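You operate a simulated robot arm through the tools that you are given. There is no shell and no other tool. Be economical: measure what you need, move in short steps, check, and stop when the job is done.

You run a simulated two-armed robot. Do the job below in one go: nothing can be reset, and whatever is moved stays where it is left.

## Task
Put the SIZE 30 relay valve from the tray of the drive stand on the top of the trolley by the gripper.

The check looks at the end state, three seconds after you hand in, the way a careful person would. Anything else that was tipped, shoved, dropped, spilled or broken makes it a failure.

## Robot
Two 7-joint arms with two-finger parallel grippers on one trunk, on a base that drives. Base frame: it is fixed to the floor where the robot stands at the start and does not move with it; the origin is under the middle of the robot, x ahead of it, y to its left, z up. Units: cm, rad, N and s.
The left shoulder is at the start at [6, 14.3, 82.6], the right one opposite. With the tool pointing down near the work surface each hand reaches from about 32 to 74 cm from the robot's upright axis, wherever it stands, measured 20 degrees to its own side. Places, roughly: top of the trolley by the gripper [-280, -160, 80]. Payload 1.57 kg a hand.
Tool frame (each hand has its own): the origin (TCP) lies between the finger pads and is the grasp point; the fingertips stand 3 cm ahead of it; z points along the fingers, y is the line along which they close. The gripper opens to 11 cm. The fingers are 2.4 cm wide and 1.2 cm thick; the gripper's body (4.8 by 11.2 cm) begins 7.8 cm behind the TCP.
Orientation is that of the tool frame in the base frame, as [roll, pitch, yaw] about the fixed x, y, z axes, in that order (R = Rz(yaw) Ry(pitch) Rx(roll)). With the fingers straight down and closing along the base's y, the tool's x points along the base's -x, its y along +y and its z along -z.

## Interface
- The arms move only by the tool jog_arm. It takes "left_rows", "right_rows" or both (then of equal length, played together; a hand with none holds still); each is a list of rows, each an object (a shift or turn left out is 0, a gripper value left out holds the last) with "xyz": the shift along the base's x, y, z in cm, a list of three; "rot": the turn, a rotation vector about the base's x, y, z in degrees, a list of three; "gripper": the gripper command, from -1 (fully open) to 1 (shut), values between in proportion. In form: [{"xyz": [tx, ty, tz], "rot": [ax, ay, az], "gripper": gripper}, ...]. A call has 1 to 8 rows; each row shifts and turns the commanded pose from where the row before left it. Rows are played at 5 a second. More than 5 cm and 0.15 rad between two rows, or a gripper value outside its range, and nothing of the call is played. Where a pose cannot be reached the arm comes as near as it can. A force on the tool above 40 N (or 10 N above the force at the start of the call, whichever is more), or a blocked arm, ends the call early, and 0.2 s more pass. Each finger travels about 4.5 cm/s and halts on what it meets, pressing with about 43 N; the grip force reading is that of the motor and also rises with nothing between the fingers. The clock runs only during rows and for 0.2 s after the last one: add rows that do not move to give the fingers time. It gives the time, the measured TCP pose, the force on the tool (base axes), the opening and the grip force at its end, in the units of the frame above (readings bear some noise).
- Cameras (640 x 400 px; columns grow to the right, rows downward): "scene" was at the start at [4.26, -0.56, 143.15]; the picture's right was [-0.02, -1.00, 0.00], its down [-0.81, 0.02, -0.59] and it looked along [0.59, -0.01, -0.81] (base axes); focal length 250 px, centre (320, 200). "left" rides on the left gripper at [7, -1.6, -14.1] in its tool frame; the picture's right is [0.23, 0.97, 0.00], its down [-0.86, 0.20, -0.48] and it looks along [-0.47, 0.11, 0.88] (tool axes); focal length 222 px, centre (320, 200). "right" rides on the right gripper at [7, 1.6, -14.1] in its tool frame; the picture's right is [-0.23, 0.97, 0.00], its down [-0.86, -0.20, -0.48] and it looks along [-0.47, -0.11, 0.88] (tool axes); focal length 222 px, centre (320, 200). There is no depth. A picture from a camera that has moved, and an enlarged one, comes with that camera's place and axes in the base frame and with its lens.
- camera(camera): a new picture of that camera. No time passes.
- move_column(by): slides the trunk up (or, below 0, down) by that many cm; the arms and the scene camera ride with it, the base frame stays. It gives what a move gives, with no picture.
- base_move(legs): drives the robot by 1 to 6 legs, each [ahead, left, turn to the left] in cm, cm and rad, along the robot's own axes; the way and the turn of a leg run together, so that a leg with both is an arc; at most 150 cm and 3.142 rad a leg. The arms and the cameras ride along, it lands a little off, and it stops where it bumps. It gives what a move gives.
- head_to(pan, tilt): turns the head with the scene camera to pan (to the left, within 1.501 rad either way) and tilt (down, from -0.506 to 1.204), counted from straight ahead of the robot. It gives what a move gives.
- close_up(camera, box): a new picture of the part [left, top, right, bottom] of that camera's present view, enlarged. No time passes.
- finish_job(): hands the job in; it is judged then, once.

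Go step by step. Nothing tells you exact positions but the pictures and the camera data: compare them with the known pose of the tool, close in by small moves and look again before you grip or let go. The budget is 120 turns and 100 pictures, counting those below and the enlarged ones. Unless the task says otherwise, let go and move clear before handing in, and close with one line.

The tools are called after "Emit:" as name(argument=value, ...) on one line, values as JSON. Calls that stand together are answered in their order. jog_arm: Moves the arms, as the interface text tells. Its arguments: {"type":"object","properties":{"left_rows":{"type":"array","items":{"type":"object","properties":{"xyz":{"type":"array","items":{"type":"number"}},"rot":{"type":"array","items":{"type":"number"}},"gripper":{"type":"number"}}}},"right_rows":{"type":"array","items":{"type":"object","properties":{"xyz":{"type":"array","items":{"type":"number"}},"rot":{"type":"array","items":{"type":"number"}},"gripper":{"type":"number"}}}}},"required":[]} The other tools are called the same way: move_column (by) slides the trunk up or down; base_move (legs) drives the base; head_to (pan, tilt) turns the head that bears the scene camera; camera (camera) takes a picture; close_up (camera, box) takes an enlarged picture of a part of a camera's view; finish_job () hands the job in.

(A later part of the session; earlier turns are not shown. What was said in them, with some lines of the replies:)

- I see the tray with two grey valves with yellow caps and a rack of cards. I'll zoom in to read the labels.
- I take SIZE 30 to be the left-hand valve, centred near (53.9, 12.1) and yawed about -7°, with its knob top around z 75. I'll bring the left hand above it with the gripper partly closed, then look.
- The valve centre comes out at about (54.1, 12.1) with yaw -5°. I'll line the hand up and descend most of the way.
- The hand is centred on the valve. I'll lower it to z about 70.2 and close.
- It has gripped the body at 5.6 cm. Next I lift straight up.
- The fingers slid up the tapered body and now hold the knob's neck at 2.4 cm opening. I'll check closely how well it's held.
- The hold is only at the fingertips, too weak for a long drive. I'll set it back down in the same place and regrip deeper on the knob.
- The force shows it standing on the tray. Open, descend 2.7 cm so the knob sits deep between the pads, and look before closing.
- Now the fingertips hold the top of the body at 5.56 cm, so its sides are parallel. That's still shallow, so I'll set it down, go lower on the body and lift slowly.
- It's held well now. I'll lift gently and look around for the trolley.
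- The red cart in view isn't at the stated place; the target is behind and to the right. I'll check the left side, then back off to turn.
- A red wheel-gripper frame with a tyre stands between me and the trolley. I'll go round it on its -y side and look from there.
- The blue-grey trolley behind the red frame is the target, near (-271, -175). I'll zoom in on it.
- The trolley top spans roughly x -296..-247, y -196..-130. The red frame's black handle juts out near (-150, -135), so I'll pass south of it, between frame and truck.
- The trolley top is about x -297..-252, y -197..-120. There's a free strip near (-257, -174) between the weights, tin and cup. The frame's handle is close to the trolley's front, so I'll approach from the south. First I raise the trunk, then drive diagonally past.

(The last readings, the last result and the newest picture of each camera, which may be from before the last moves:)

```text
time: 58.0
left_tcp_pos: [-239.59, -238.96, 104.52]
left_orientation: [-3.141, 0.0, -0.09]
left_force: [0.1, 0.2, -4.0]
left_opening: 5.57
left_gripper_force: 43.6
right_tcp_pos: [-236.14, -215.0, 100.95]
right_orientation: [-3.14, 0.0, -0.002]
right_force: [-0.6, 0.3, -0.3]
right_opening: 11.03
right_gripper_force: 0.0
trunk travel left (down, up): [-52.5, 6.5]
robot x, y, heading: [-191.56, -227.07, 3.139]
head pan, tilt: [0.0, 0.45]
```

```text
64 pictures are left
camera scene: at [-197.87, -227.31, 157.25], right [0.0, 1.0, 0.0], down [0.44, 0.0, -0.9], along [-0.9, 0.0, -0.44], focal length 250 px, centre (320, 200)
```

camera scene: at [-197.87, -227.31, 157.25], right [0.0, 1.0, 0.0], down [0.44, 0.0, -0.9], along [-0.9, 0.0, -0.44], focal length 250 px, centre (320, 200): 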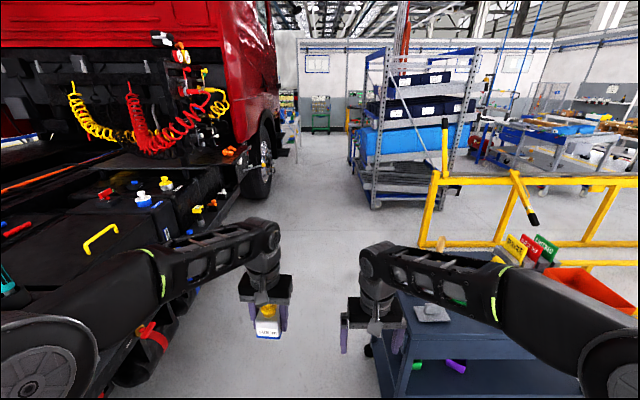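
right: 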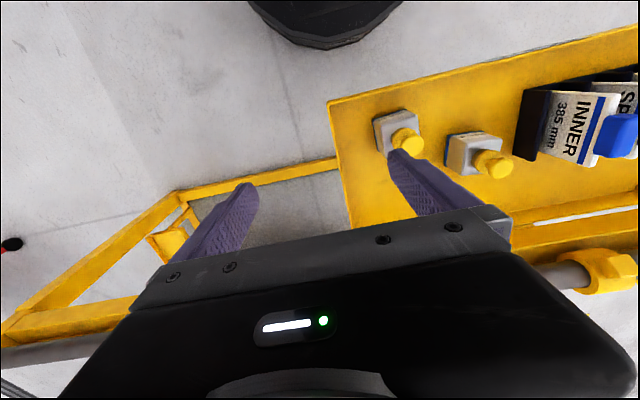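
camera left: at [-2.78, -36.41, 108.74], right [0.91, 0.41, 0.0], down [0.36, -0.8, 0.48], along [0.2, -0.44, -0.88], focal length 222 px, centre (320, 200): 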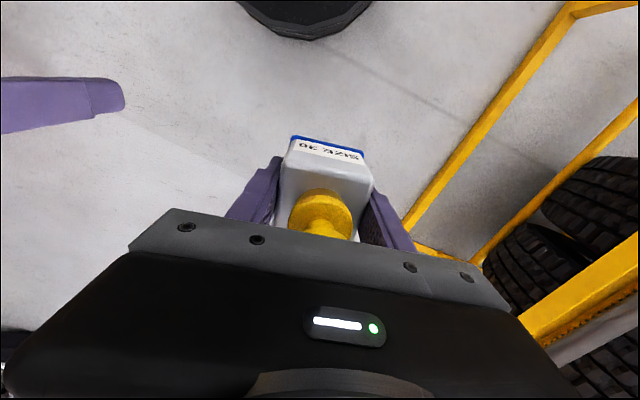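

The truck's side is near y -288, so I'll keep y at -227, drive 30 cm further, then turn to face the trolley.

Emit:
base_move(legs=[[28, -1, 0]])

Emit:
base_move(legs=[[0, 0, -1.17]])

Emit:
head_to(pan=0.1, tilt=0.85)

Emit:
camera(camera="scene")

Emit:
camera(camera="left")

```text
time: 59.9
left_tcp_pos: [-267.81, -237.06, 104.58]
left_orientation: [3.141, -0.001, -0.099]
left_force: [-0.2, -0.1, -3.9]
left_opening: 5.58
left_gripper_force: 42.8
right_tcp_pos: [-264.08, -213.29, 100.91]
right_orientation: [-3.141, -0.001, -0.012]
right_force: [0.2, -0.3, 0.6]
right_opening: 11.0
right_gripper_force: 0.0
trunk travel left (down, up): [-52.5, 6.5]
robot x, y, heading: [-219.3, -225.85, 3.131]
head pan, tilt: [0.0, 0.45]
```

```text
time: 63.3
left_tcp_pos: [-248.48, -185.39, 104.68]
left_orientation: [3.141, 0.001, -1.282]
left_force: [-0.3, -0.2, -2.6]
left_opening: 5.55
left_gripper_force: 43.0
right_tcp_pos: [-224.87, -179.71, 101.05]
right_orientation: [3.141, 0.001, -1.193]
right_force: [-0.3, 0.1, -0.3]
right_opening: 10.98
right_gripper_force: 0.1
trunk travel left (down, up): [-52.5, 6.5]
robot x, y, heading: [-219.51, -225.71, 1.945]
head pan, tilt: [0.0, 0.45]
```

```text
time: 64.1
left_tcp_pos: [-248.44, -185.34, 104.62]
left_orientation: [3.14, 0.0, -1.282]
left_force: [-0.9, 0.1, -2.7]
left_opening: 5.58
left_gripper_force: 42.4
right_tcp_pos: [-224.86, -179.88, 101.14]
right_orientation: [3.14, 0.0, -1.195]
right_force: [0.2, -0.4, 0.2]
right_opening: 11.0
right_gripper_force: 0.0
trunk travel left (down, up): [-52.5, 6.5]
robot x, y, heading: [-219.74, -225.77, 1.949]
head pan, tilt: [0.099, 0.85]
```

```text
63 pictures are left
camera scene: at [-222.08, -221.88, 153.81], right [0.89, 0.46, 0.0], down [0.34, -0.67, -0.66], along [-0.3, 0.59, -0.75], focal length 250 px, centre (320, 200)
```

scene: 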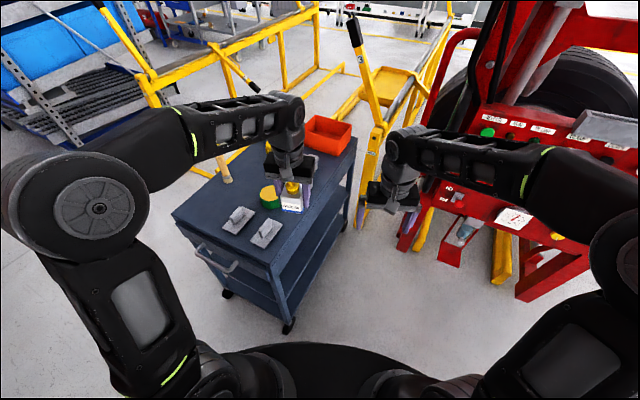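

```text
62 pictures are left
camera left: at [-245.0, -191.57, 118.73], right [-0.87, -0.5, 0.0], down [-0.43, 0.76, 0.48], along [-0.24, 0.42, -0.88], focal length 222 px, centre (320, 200)
```

left: 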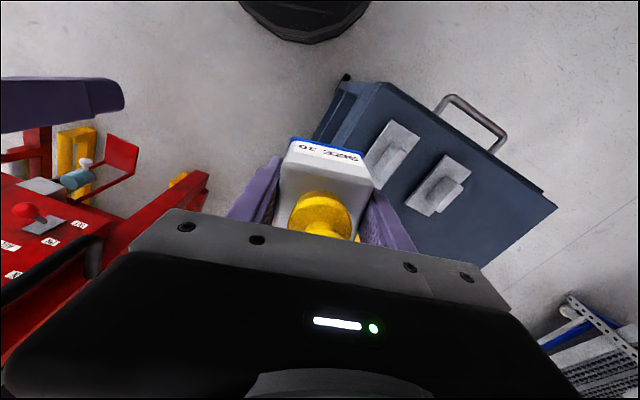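

Emit:
close_up(camera="scene", box=[170, 100, 370, 290])

Emit:
close_up(camera="left", box=[280, 60, 580, 280])

```text
2.11 times, centred on (270, 195) of scene
camera zoom: at [-222.08, -221.88, 153.81], right [0.89, 0.46, 0.0], down [0.34, -0.67, -0.66], along [-0.3, 0.59, -0.75], focal length 526 px, centre (425, 210)
```

zoom: 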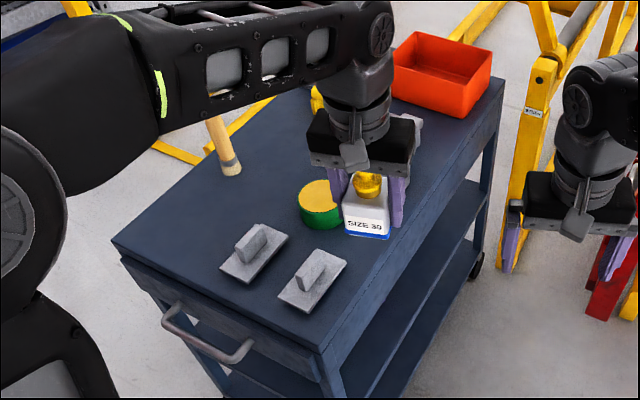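

```text
1.82 times, centred on (430, 170) of left
camera zoom: at [-245.0, -191.57, 118.73], right [-0.87, -0.5, 0.0], down [-0.43, 0.76, 0.48], along [-0.24, 0.42, -0.88], focal length 404 px, centre (120, 254)
```

zoom: 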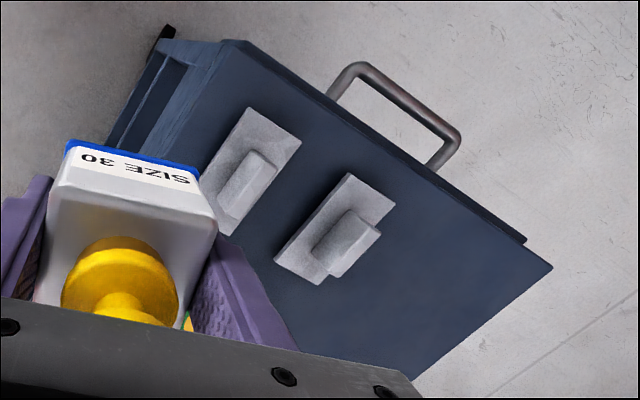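

The south-west part of the top, around (-287, -188), is a much roomier empty patch, about 18x18 cm. I'll shift the robot sideways so the left hand can reach it.

Emit:
base_move(legs=[[0.5, 24, 0]])

Emit:
camera(camera="scene")

Emit:
camera(camera="left")

```text
time: 65.9
left_tcp_pos: [-271.24, -193.74, 104.53]
left_orientation: [3.141, -0.001, -1.286]
left_force: [-0.2, -0.7, -3.8]
left_opening: 5.56
left_gripper_force: 43.2
right_tcp_pos: [-247.74, -188.3, 100.96]
right_orientation: [-3.138, 0.0, -1.197]
right_force: [-0.4, 1.0, 0.5]
right_opening: 11.01
right_gripper_force: 0.1
trunk travel left (down, up): [-52.5, 6.5]
robot x, y, heading: [-242.2, -234.26, 1.941]
head pan, tilt: [0.099, 0.85]
```

```text
59 pictures are left
camera scene: at [-245.03, -230.36, 153.81], right [0.89, 0.46, 0.0], down [0.34, -0.67, -0.66], along [-0.3, 0.59, -0.75], focal length 250 px, centre (320, 200)
```

scene: 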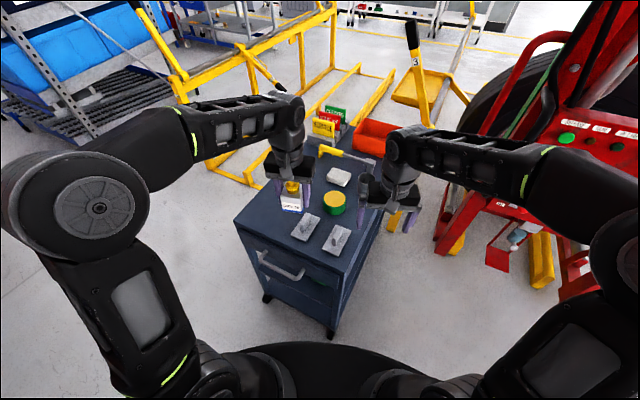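

```text
58 pictures are left
camera left: at [-267.84, -199.97, 118.72], right [-0.87, -0.49, 0.0], down [-0.43, 0.76, 0.48], along [-0.24, 0.42, -0.88], focal length 222 px, centre (320, 200)
```

left: 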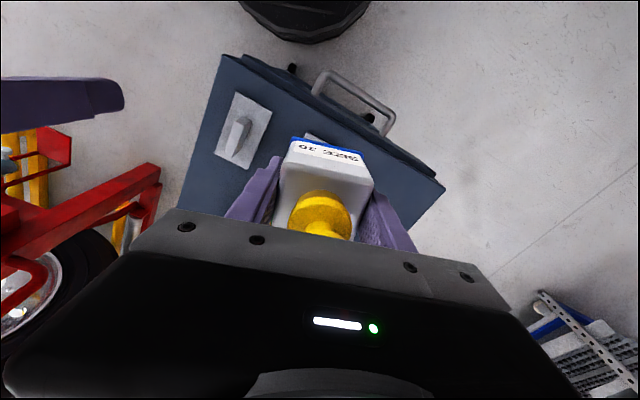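

Emit:
jog_arm(left_rows=[{"xyz": [-1.5, 0.5, 0]}, {"xyz": [-2.5, 1, 0]}, {"xyz": [-3, 1, 0]}, {"xyz": [-3, 1, 0]}, {"xyz": [-3, 1, 0]}, {"xyz": [-2, 0.7, 0]}, {"xyz": [-1.2, 0.5, 0]}, {}])

Emit:
camera(camera="scene")

Emit:
camera(camera="left")

```text
time: 67.7
left_tcp_pos: [-287.48, -187.93, 104.63]
left_orientation: [-3.141, 0.0, -1.285]
left_force: [-1.3, -0.1, -4.2]
left_opening: 5.58
left_gripper_force: 43.1
right_tcp_pos: [-247.64, -188.27, 101.03]
right_orientation: [3.141, 0.002, -1.197]
right_force: [-0.2, -0.3, 0.4]
right_opening: 10.98
right_gripper_force: 0.0
trunk travel left (down, up): [-52.5, 6.5]
robot x, y, heading: [-242.27, -234.13, 1.948]
head pan, tilt: [0.099, 0.85]
```

```text
57 pictures are left
camera scene: at [-244.92, -230.32, 153.81], right [0.89, 0.46, 0.0], down [0.34, -0.67, -0.66], along [-0.3, 0.59, -0.75], focal length 250 px, centre (320, 200)
```

scene: 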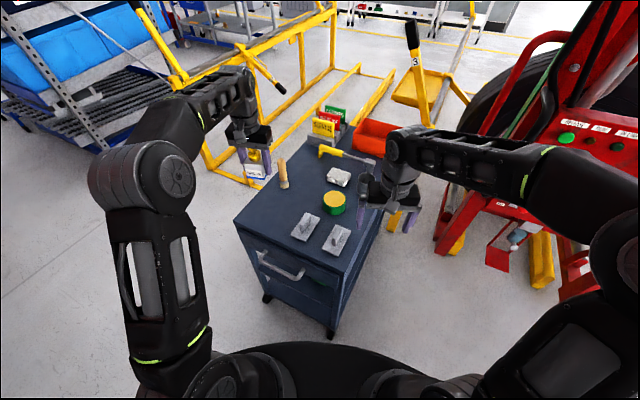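

```text
56 pictures are left
camera left: at [-284.06, -194.13, 118.75], right [-0.87, -0.49, 0.0], down [-0.43, 0.76, 0.48], along [-0.24, 0.42, -0.88], focal length 222 px, centre (320, 200)
```

left: 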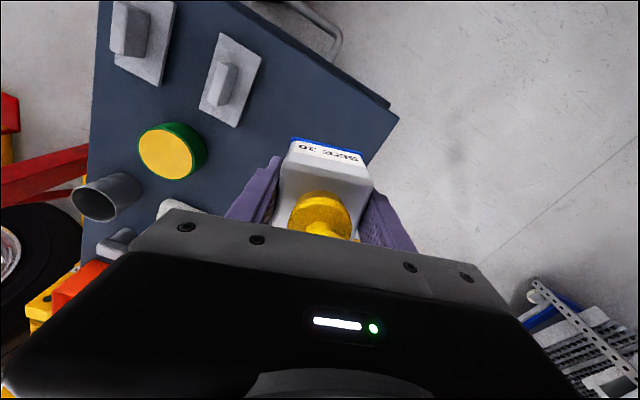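

Target point lies well inside the empty patch. I'll lower gently.

Emit:
jog_arm(left_rows=[{"xyz": [0, 0, -1.2]}, {"xyz": [0, 0, -2.2]}, {"xyz": [0, 0, -2.6]}, {"xyz": [0, 0, -2.6]}, {"xyz": [0, 0, -2.4]}, {"xyz": [0, 0, -1.8]}, {"xyz": [0, 0, -1]}, {}])

Emit:
camera(camera="left")

Emit:
close_up(camera="scene", box=[210, 90, 380, 290])

```text
time: 69.5
left_tcp_pos: [-287.52, -188.16, 90.85]
left_orientation: [3.141, -0.001, -1.285]
left_force: [1.1, 0.2, -3.2]
left_opening: 5.58
left_gripper_force: 42.5
right_tcp_pos: [-247.55, -188.42, 101.12]
right_orientation: [-3.14, -0.001, -1.198]
right_force: [-0.8, 0.0, 0.0]
right_opening: 10.98
right_gripper_force: 0.1
trunk travel left (down, up): [-52.5, 6.5]
robot x, y, heading: [-242.38, -234.29, 1.949]
head pan, tilt: [0.099, 0.85]
```

```text
55 pictures are left
camera left: at [-284.13, -194.34, 104.98], right [-0.87, -0.49, 0.0], down [-0.43, 0.76, 0.48], along [-0.24, 0.42, -0.88], focal length 222 px, centre (320, 200)
```

left: 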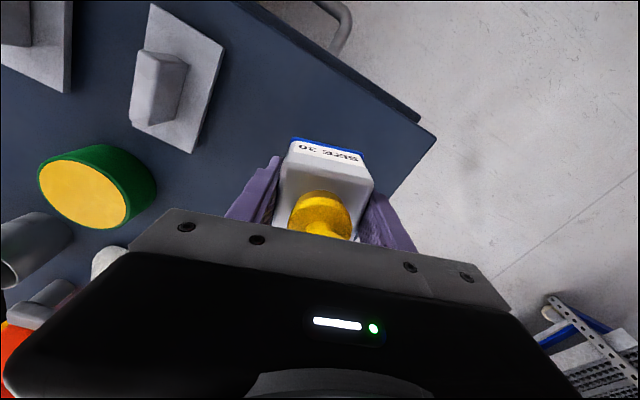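

```text
2.00 times, centred on (295, 190) of scene
camera zoom: at [-244.91, -230.32, 153.81], right [0.89, 0.46, 0.0], down [0.34, -0.67, -0.66], along [-0.3, 0.59, -0.75], focal length 500 px, centre (370, 220)
```

zoom: 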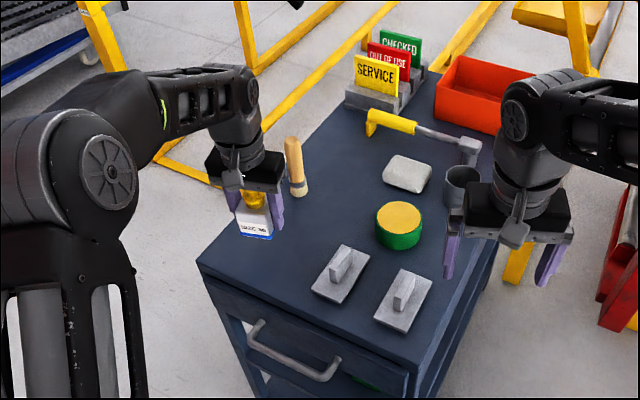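

Emit:
jog_arm(left_rows=[{"xyz": [0.3, 0.5, -1.2]}, {"xyz": [0, 0.3, -1.6]}, {"xyz": [0, 0, -1.4]}, {"xyz": [0, 0, -0.8]}, {}])

Emit:
close_up(camera="left", box=[220, 90, 460, 250])

Emit:
close_up(camera="scene", box=[230, 140, 350, 260])

```text
time: 70.7
left_tcp_pos: [-287.25, -187.34, 85.71]
left_orientation: [3.141, 0.0, -1.285]
left_force: [-0.7, 0.1, -4.2]
left_opening: 5.57
left_gripper_force: 43.1
right_tcp_pos: [-247.65, -188.3, 100.95]
right_orientation: [-3.141, 0.0, -1.196]
right_force: [0.1, 0.4, -0.4]
right_opening: 10.99
right_gripper_force: 0.0
trunk travel left (down, up): [-52.5, 6.5]
robot x, y, heading: [-242.38, -234.02, 1.947]
head pan, tilt: [0.099, 0.85]
```

```text
2.50 times, centred on (340, 170) of left
camera zoom: at [-283.8, -193.42, 99.82], right [-0.87, -0.49, 0.0], down [-0.43, 0.76, 0.48], along [-0.24, 0.42, -0.88], focal length 555 px, centre (270, 275)
```

zoom: 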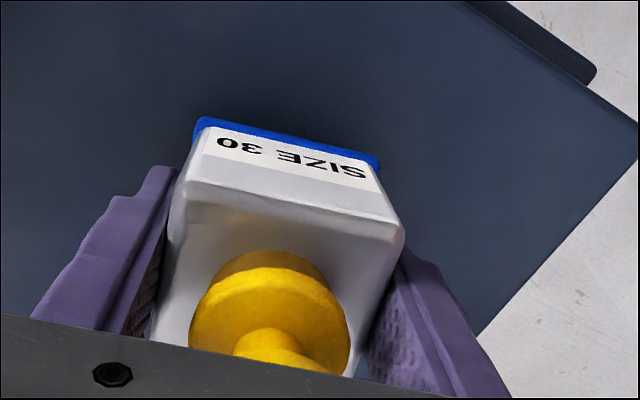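

```text
3.33 times, centred on (290, 200) of scene
camera zoom: at [-244.91, -230.31, 153.81], right [0.89, 0.46, 0.0], down [0.34, -0.67, -0.66], along [-0.3, 0.59, -0.75], focal length 833 px, centre (420, 200)
```

zoom: 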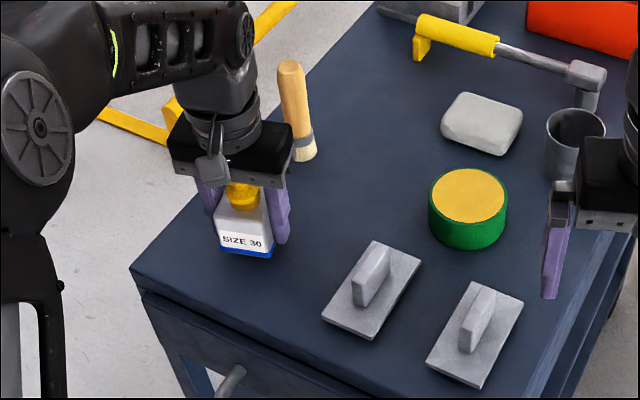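

Emit:
jog_arm(left_rows=[{"xyz": [0, 0, -0.4]}, {"xyz": [0, 0, -0.4]}, {"xyz": [0, 0, -0.3]}, {"xyz": [0, 0, -0.2]}, {}])

```text
time: 71.9
left_tcp_pos: [-287.07, -187.19, 84.29]
left_orientation: [-3.141, 0.0, -1.285]
left_force: [0.2, 0.3, -2.6]
left_opening: 5.57
left_gripper_force: 42.6
right_tcp_pos: [-247.6, -188.32, 101.07]
right_orientation: [-3.142, 0.001, -1.198]
right_force: [0.1, -0.4, 0.1]
right_opening: 10.99
right_gripper_force: 0.0
trunk travel left (down, up): [-52.5, 6.5]
robot x, y, heading: [-242.11, -234.13, 1.943]
head pan, tilt: [0.099, 0.85]
```

Emit:
jog_arm(left_rows=[{"xyz": [0, 0, -0.2]}, {}, {"xyz": [0, 0, -0.2]}, {}])

Emit:
close_up(camera="scene", box=[230, 140, 350, 260])

```text
time: 72.9
left_tcp_pos: [-287.09, -187.31, 83.96]
left_orientation: [3.141, 0.0, -1.286]
left_force: [0.4, -0.9, -3.3]
left_opening: 5.56
left_gripper_force: 42.8
right_tcp_pos: [-247.61, -188.23, 101.05]
right_orientation: [3.141, 0.0, -1.198]
right_force: [-0.6, 0.2, -0.2]
right_opening: 11.0
right_gripper_force: 0.0
trunk travel left (down, up): [-52.5, 6.5]
robot x, y, heading: [-242.09, -234.11, 1.943]
head pan, tilt: [0.099, 0.85]
```

```text
3.33 times, centred on (290, 200) of scene
camera zoom: at [-244.91, -230.31, 153.81], right [0.89, 0.46, 0.0], down [0.34, -0.67, -0.66], along [-0.3, 0.59, -0.75], focal length 833 px, centre (420, 200)
```

zoom: 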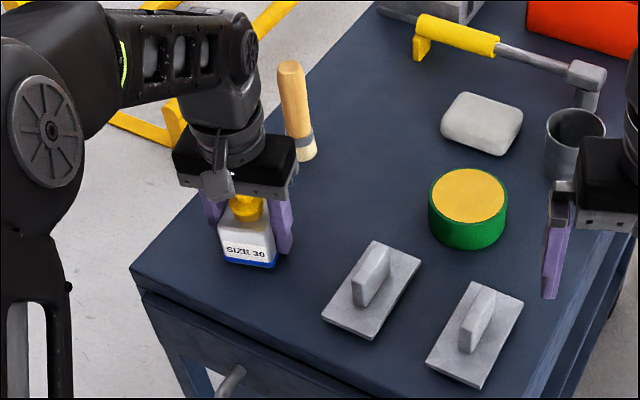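

Emit:
jog_arm(left_rows=[{"xyz": [0, 0, -0.3]}, {}, {"xyz": [0, 0, -0.3]}, {}])

```text
time: 73.9
left_tcp_pos: [-287.23, -187.36, 83.66]
left_orientation: [3.14, 0.002, -1.283]
left_force: [-0.4, -2.9, 15.3]
left_opening: 5.56
left_gripper_force: 43.0
right_tcp_pos: [-247.49, -188.44, 101.14]
right_orientation: [3.14, 0.002, -1.197]
right_force: [0.6, 0.6, -0.3]
right_opening: 11.01
right_gripper_force: 0.1
trunk travel left (down, up): [-52.5, 6.5]
robot x, y, heading: [-242.29, -234.33, 1.944]
head pan, tilt: [0.099, 0.85]
```

It's resting on the top. I ease the pressure, open a little and rise.

Emit:
jog_arm(left_rows=[{"xyz": [0, 0, 0.25]}, {"gripper": -0.15}, {"gripper": -0.4}, {}, {}, {}])

Emit:
close_up(camera="left", box=[220, 90, 460, 250])

Emit:
close_up(camera="scene", box=[230, 140, 350, 260])

```text
time: 75.3
left_tcp_pos: [-287.08, -187.25, 83.68]
left_orientation: [3.141, 0.0, -1.285]
left_force: [0.8, -0.3, 0.8]
left_opening: 7.69
left_gripper_force: 0.0
right_tcp_pos: [-247.68, -188.26, 101.17]
right_orientation: [-3.141, 0.001, -1.198]
right_force: [-0.7, 0.0, 0.3]
right_opening: 11.02
right_gripper_force: 0.1
trunk travel left (down, up): [-52.5, 6.5]
robot x, y, heading: [-242.48, -234.07, 1.942]
head pan, tilt: [0.099, 0.85]
```

```text
2.50 times, centred on (340, 170) of left
camera zoom: at [-283.7, -193.51, 97.84], right [-0.87, -0.49, 0.0], down [-0.43, 0.76, 0.48], along [-0.24, 0.42, -0.88], focal length 555 px, centre (270, 275)
```

zoom: 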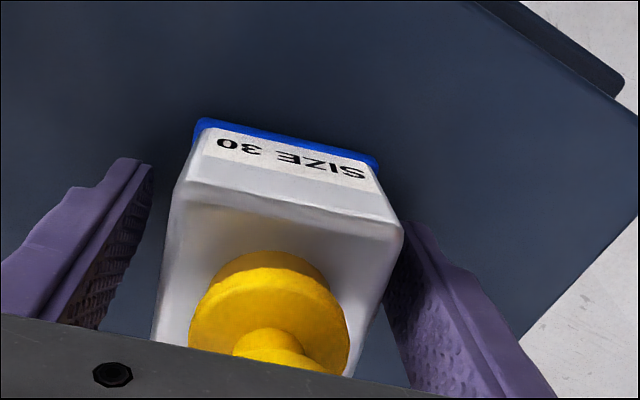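

```text
3.33 times, centred on (290, 200) of scene
camera zoom: at [-244.89, -230.33, 153.81], right [0.89, 0.46, 0.0], down [0.34, -0.67, -0.66], along [-0.3, 0.59, -0.75], focal length 833 px, centre (420, 200)
```

zoom: 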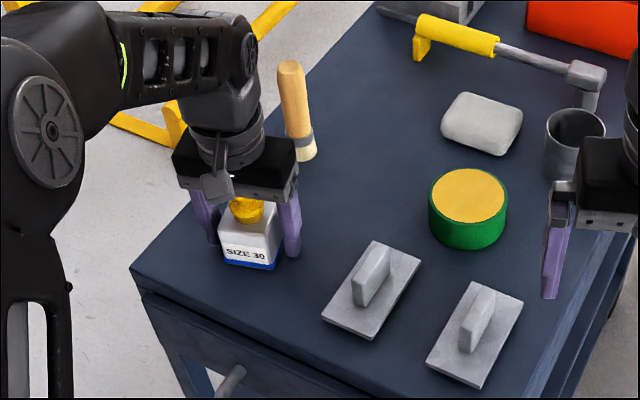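

Emit:
jog_arm(left_rows=[{"gripper": -0.6}, {}, {}, {"xyz": [0, 0, 0.8]}, {"xyz": [0, 0, 2]}, {"xyz": [0, 0, 3]}, {"xyz": [0, 0, 4]}, {"xyz": [0, 0, 4]}])

Emit:
jog_arm(left_rows=[{"xyz": [0, 0, 4]}, {"xyz": [0, 0, 3]}, {"xyz": [1, -3, 0]}, {"xyz": [1, -3, 0]}, {"xyz": [1, -3, 0]}, {}])

Emit:
close_up(camera="scene", box=[210, 120, 390, 290])

Emit:
camera(camera="left")

```text
time: 77.1
left_tcp_pos: [-286.85, -186.88, 97.4]
left_orientation: [-3.14, 0.001, -1.284]
left_force: [-0.4, -0.2, 0.9]
left_opening: 8.81
left_gripper_force: 0.1
right_tcp_pos: [-247.61, -188.3, 101.1]
right_orientation: [3.141, 0.0, -1.198]
right_force: [0.5, 0.1, -0.8]
right_opening: 10.98
right_gripper_force: 0.1
trunk travel left (down, up): [-52.5, 6.5]
robot x, y, heading: [-242.49, -234.12, 1.947]
head pan, tilt: [0.099, 0.85]
```

```text
time: 78.5
left_tcp_pos: [-283.88, -196.21, 104.74]
left_orientation: [3.141, 0.0, -1.286]
left_force: [-0.3, -0.6, -0.4]
left_opening: 8.82
left_gripper_force: 0.0
right_tcp_pos: [-247.58, -188.24, 100.96]
right_orientation: [3.141, 0.0, -1.198]
right_force: [-0.2, 1.1, 0.0]
right_opening: 10.99
right_gripper_force: 0.0
trunk travel left (down, up): [-52.5, 6.5]
robot x, y, heading: [-242.32, -234.14, 1.943]
head pan, tilt: [0.099, 0.85]
```

```text
2.35 times, centred on (300, 205) of scene
camera zoom: at [-244.89, -230.27, 153.8], right [0.89, 0.46, 0.0], down [0.34, -0.67, -0.66], along [-0.3, 0.59, -0.75], focal length 588 px, centre (367, 188)
```

zoom: 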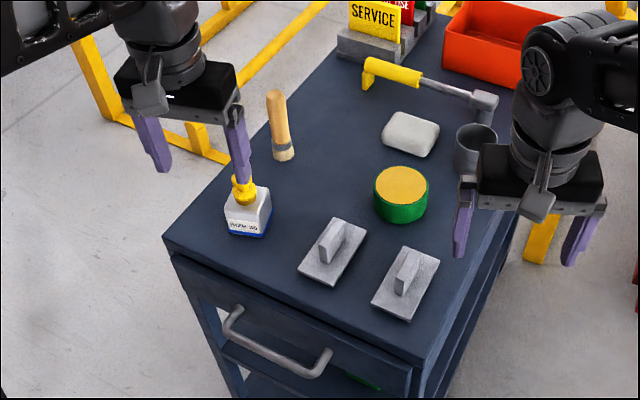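

```text
47 pictures are left
camera left: at [-280.46, -202.42, 118.77], right [-0.87, -0.49, 0.0], down [-0.43, 0.76, 0.48], along [-0.24, 0.42, -0.88], focal length 222 px, centre (320, 200)
```

left: 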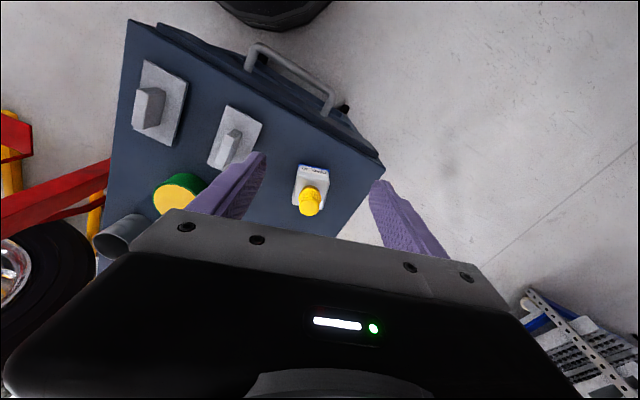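

The SIZE 30 valve stands upright on the trolley top, the hand is clear, and the other items on the trolley look undisturbed. I'm handing in.

Emit:
finish_job()

```text
The job is handed in.
```

The SIZE 30 relay valve is standing upright on the trolley top near its south-west corner, the gripper is open and clear, and I saw nothing else disturbed. On the first lift the fingers slipped up to its knob, so I set it back down in the tray and regripped it lower before driving.
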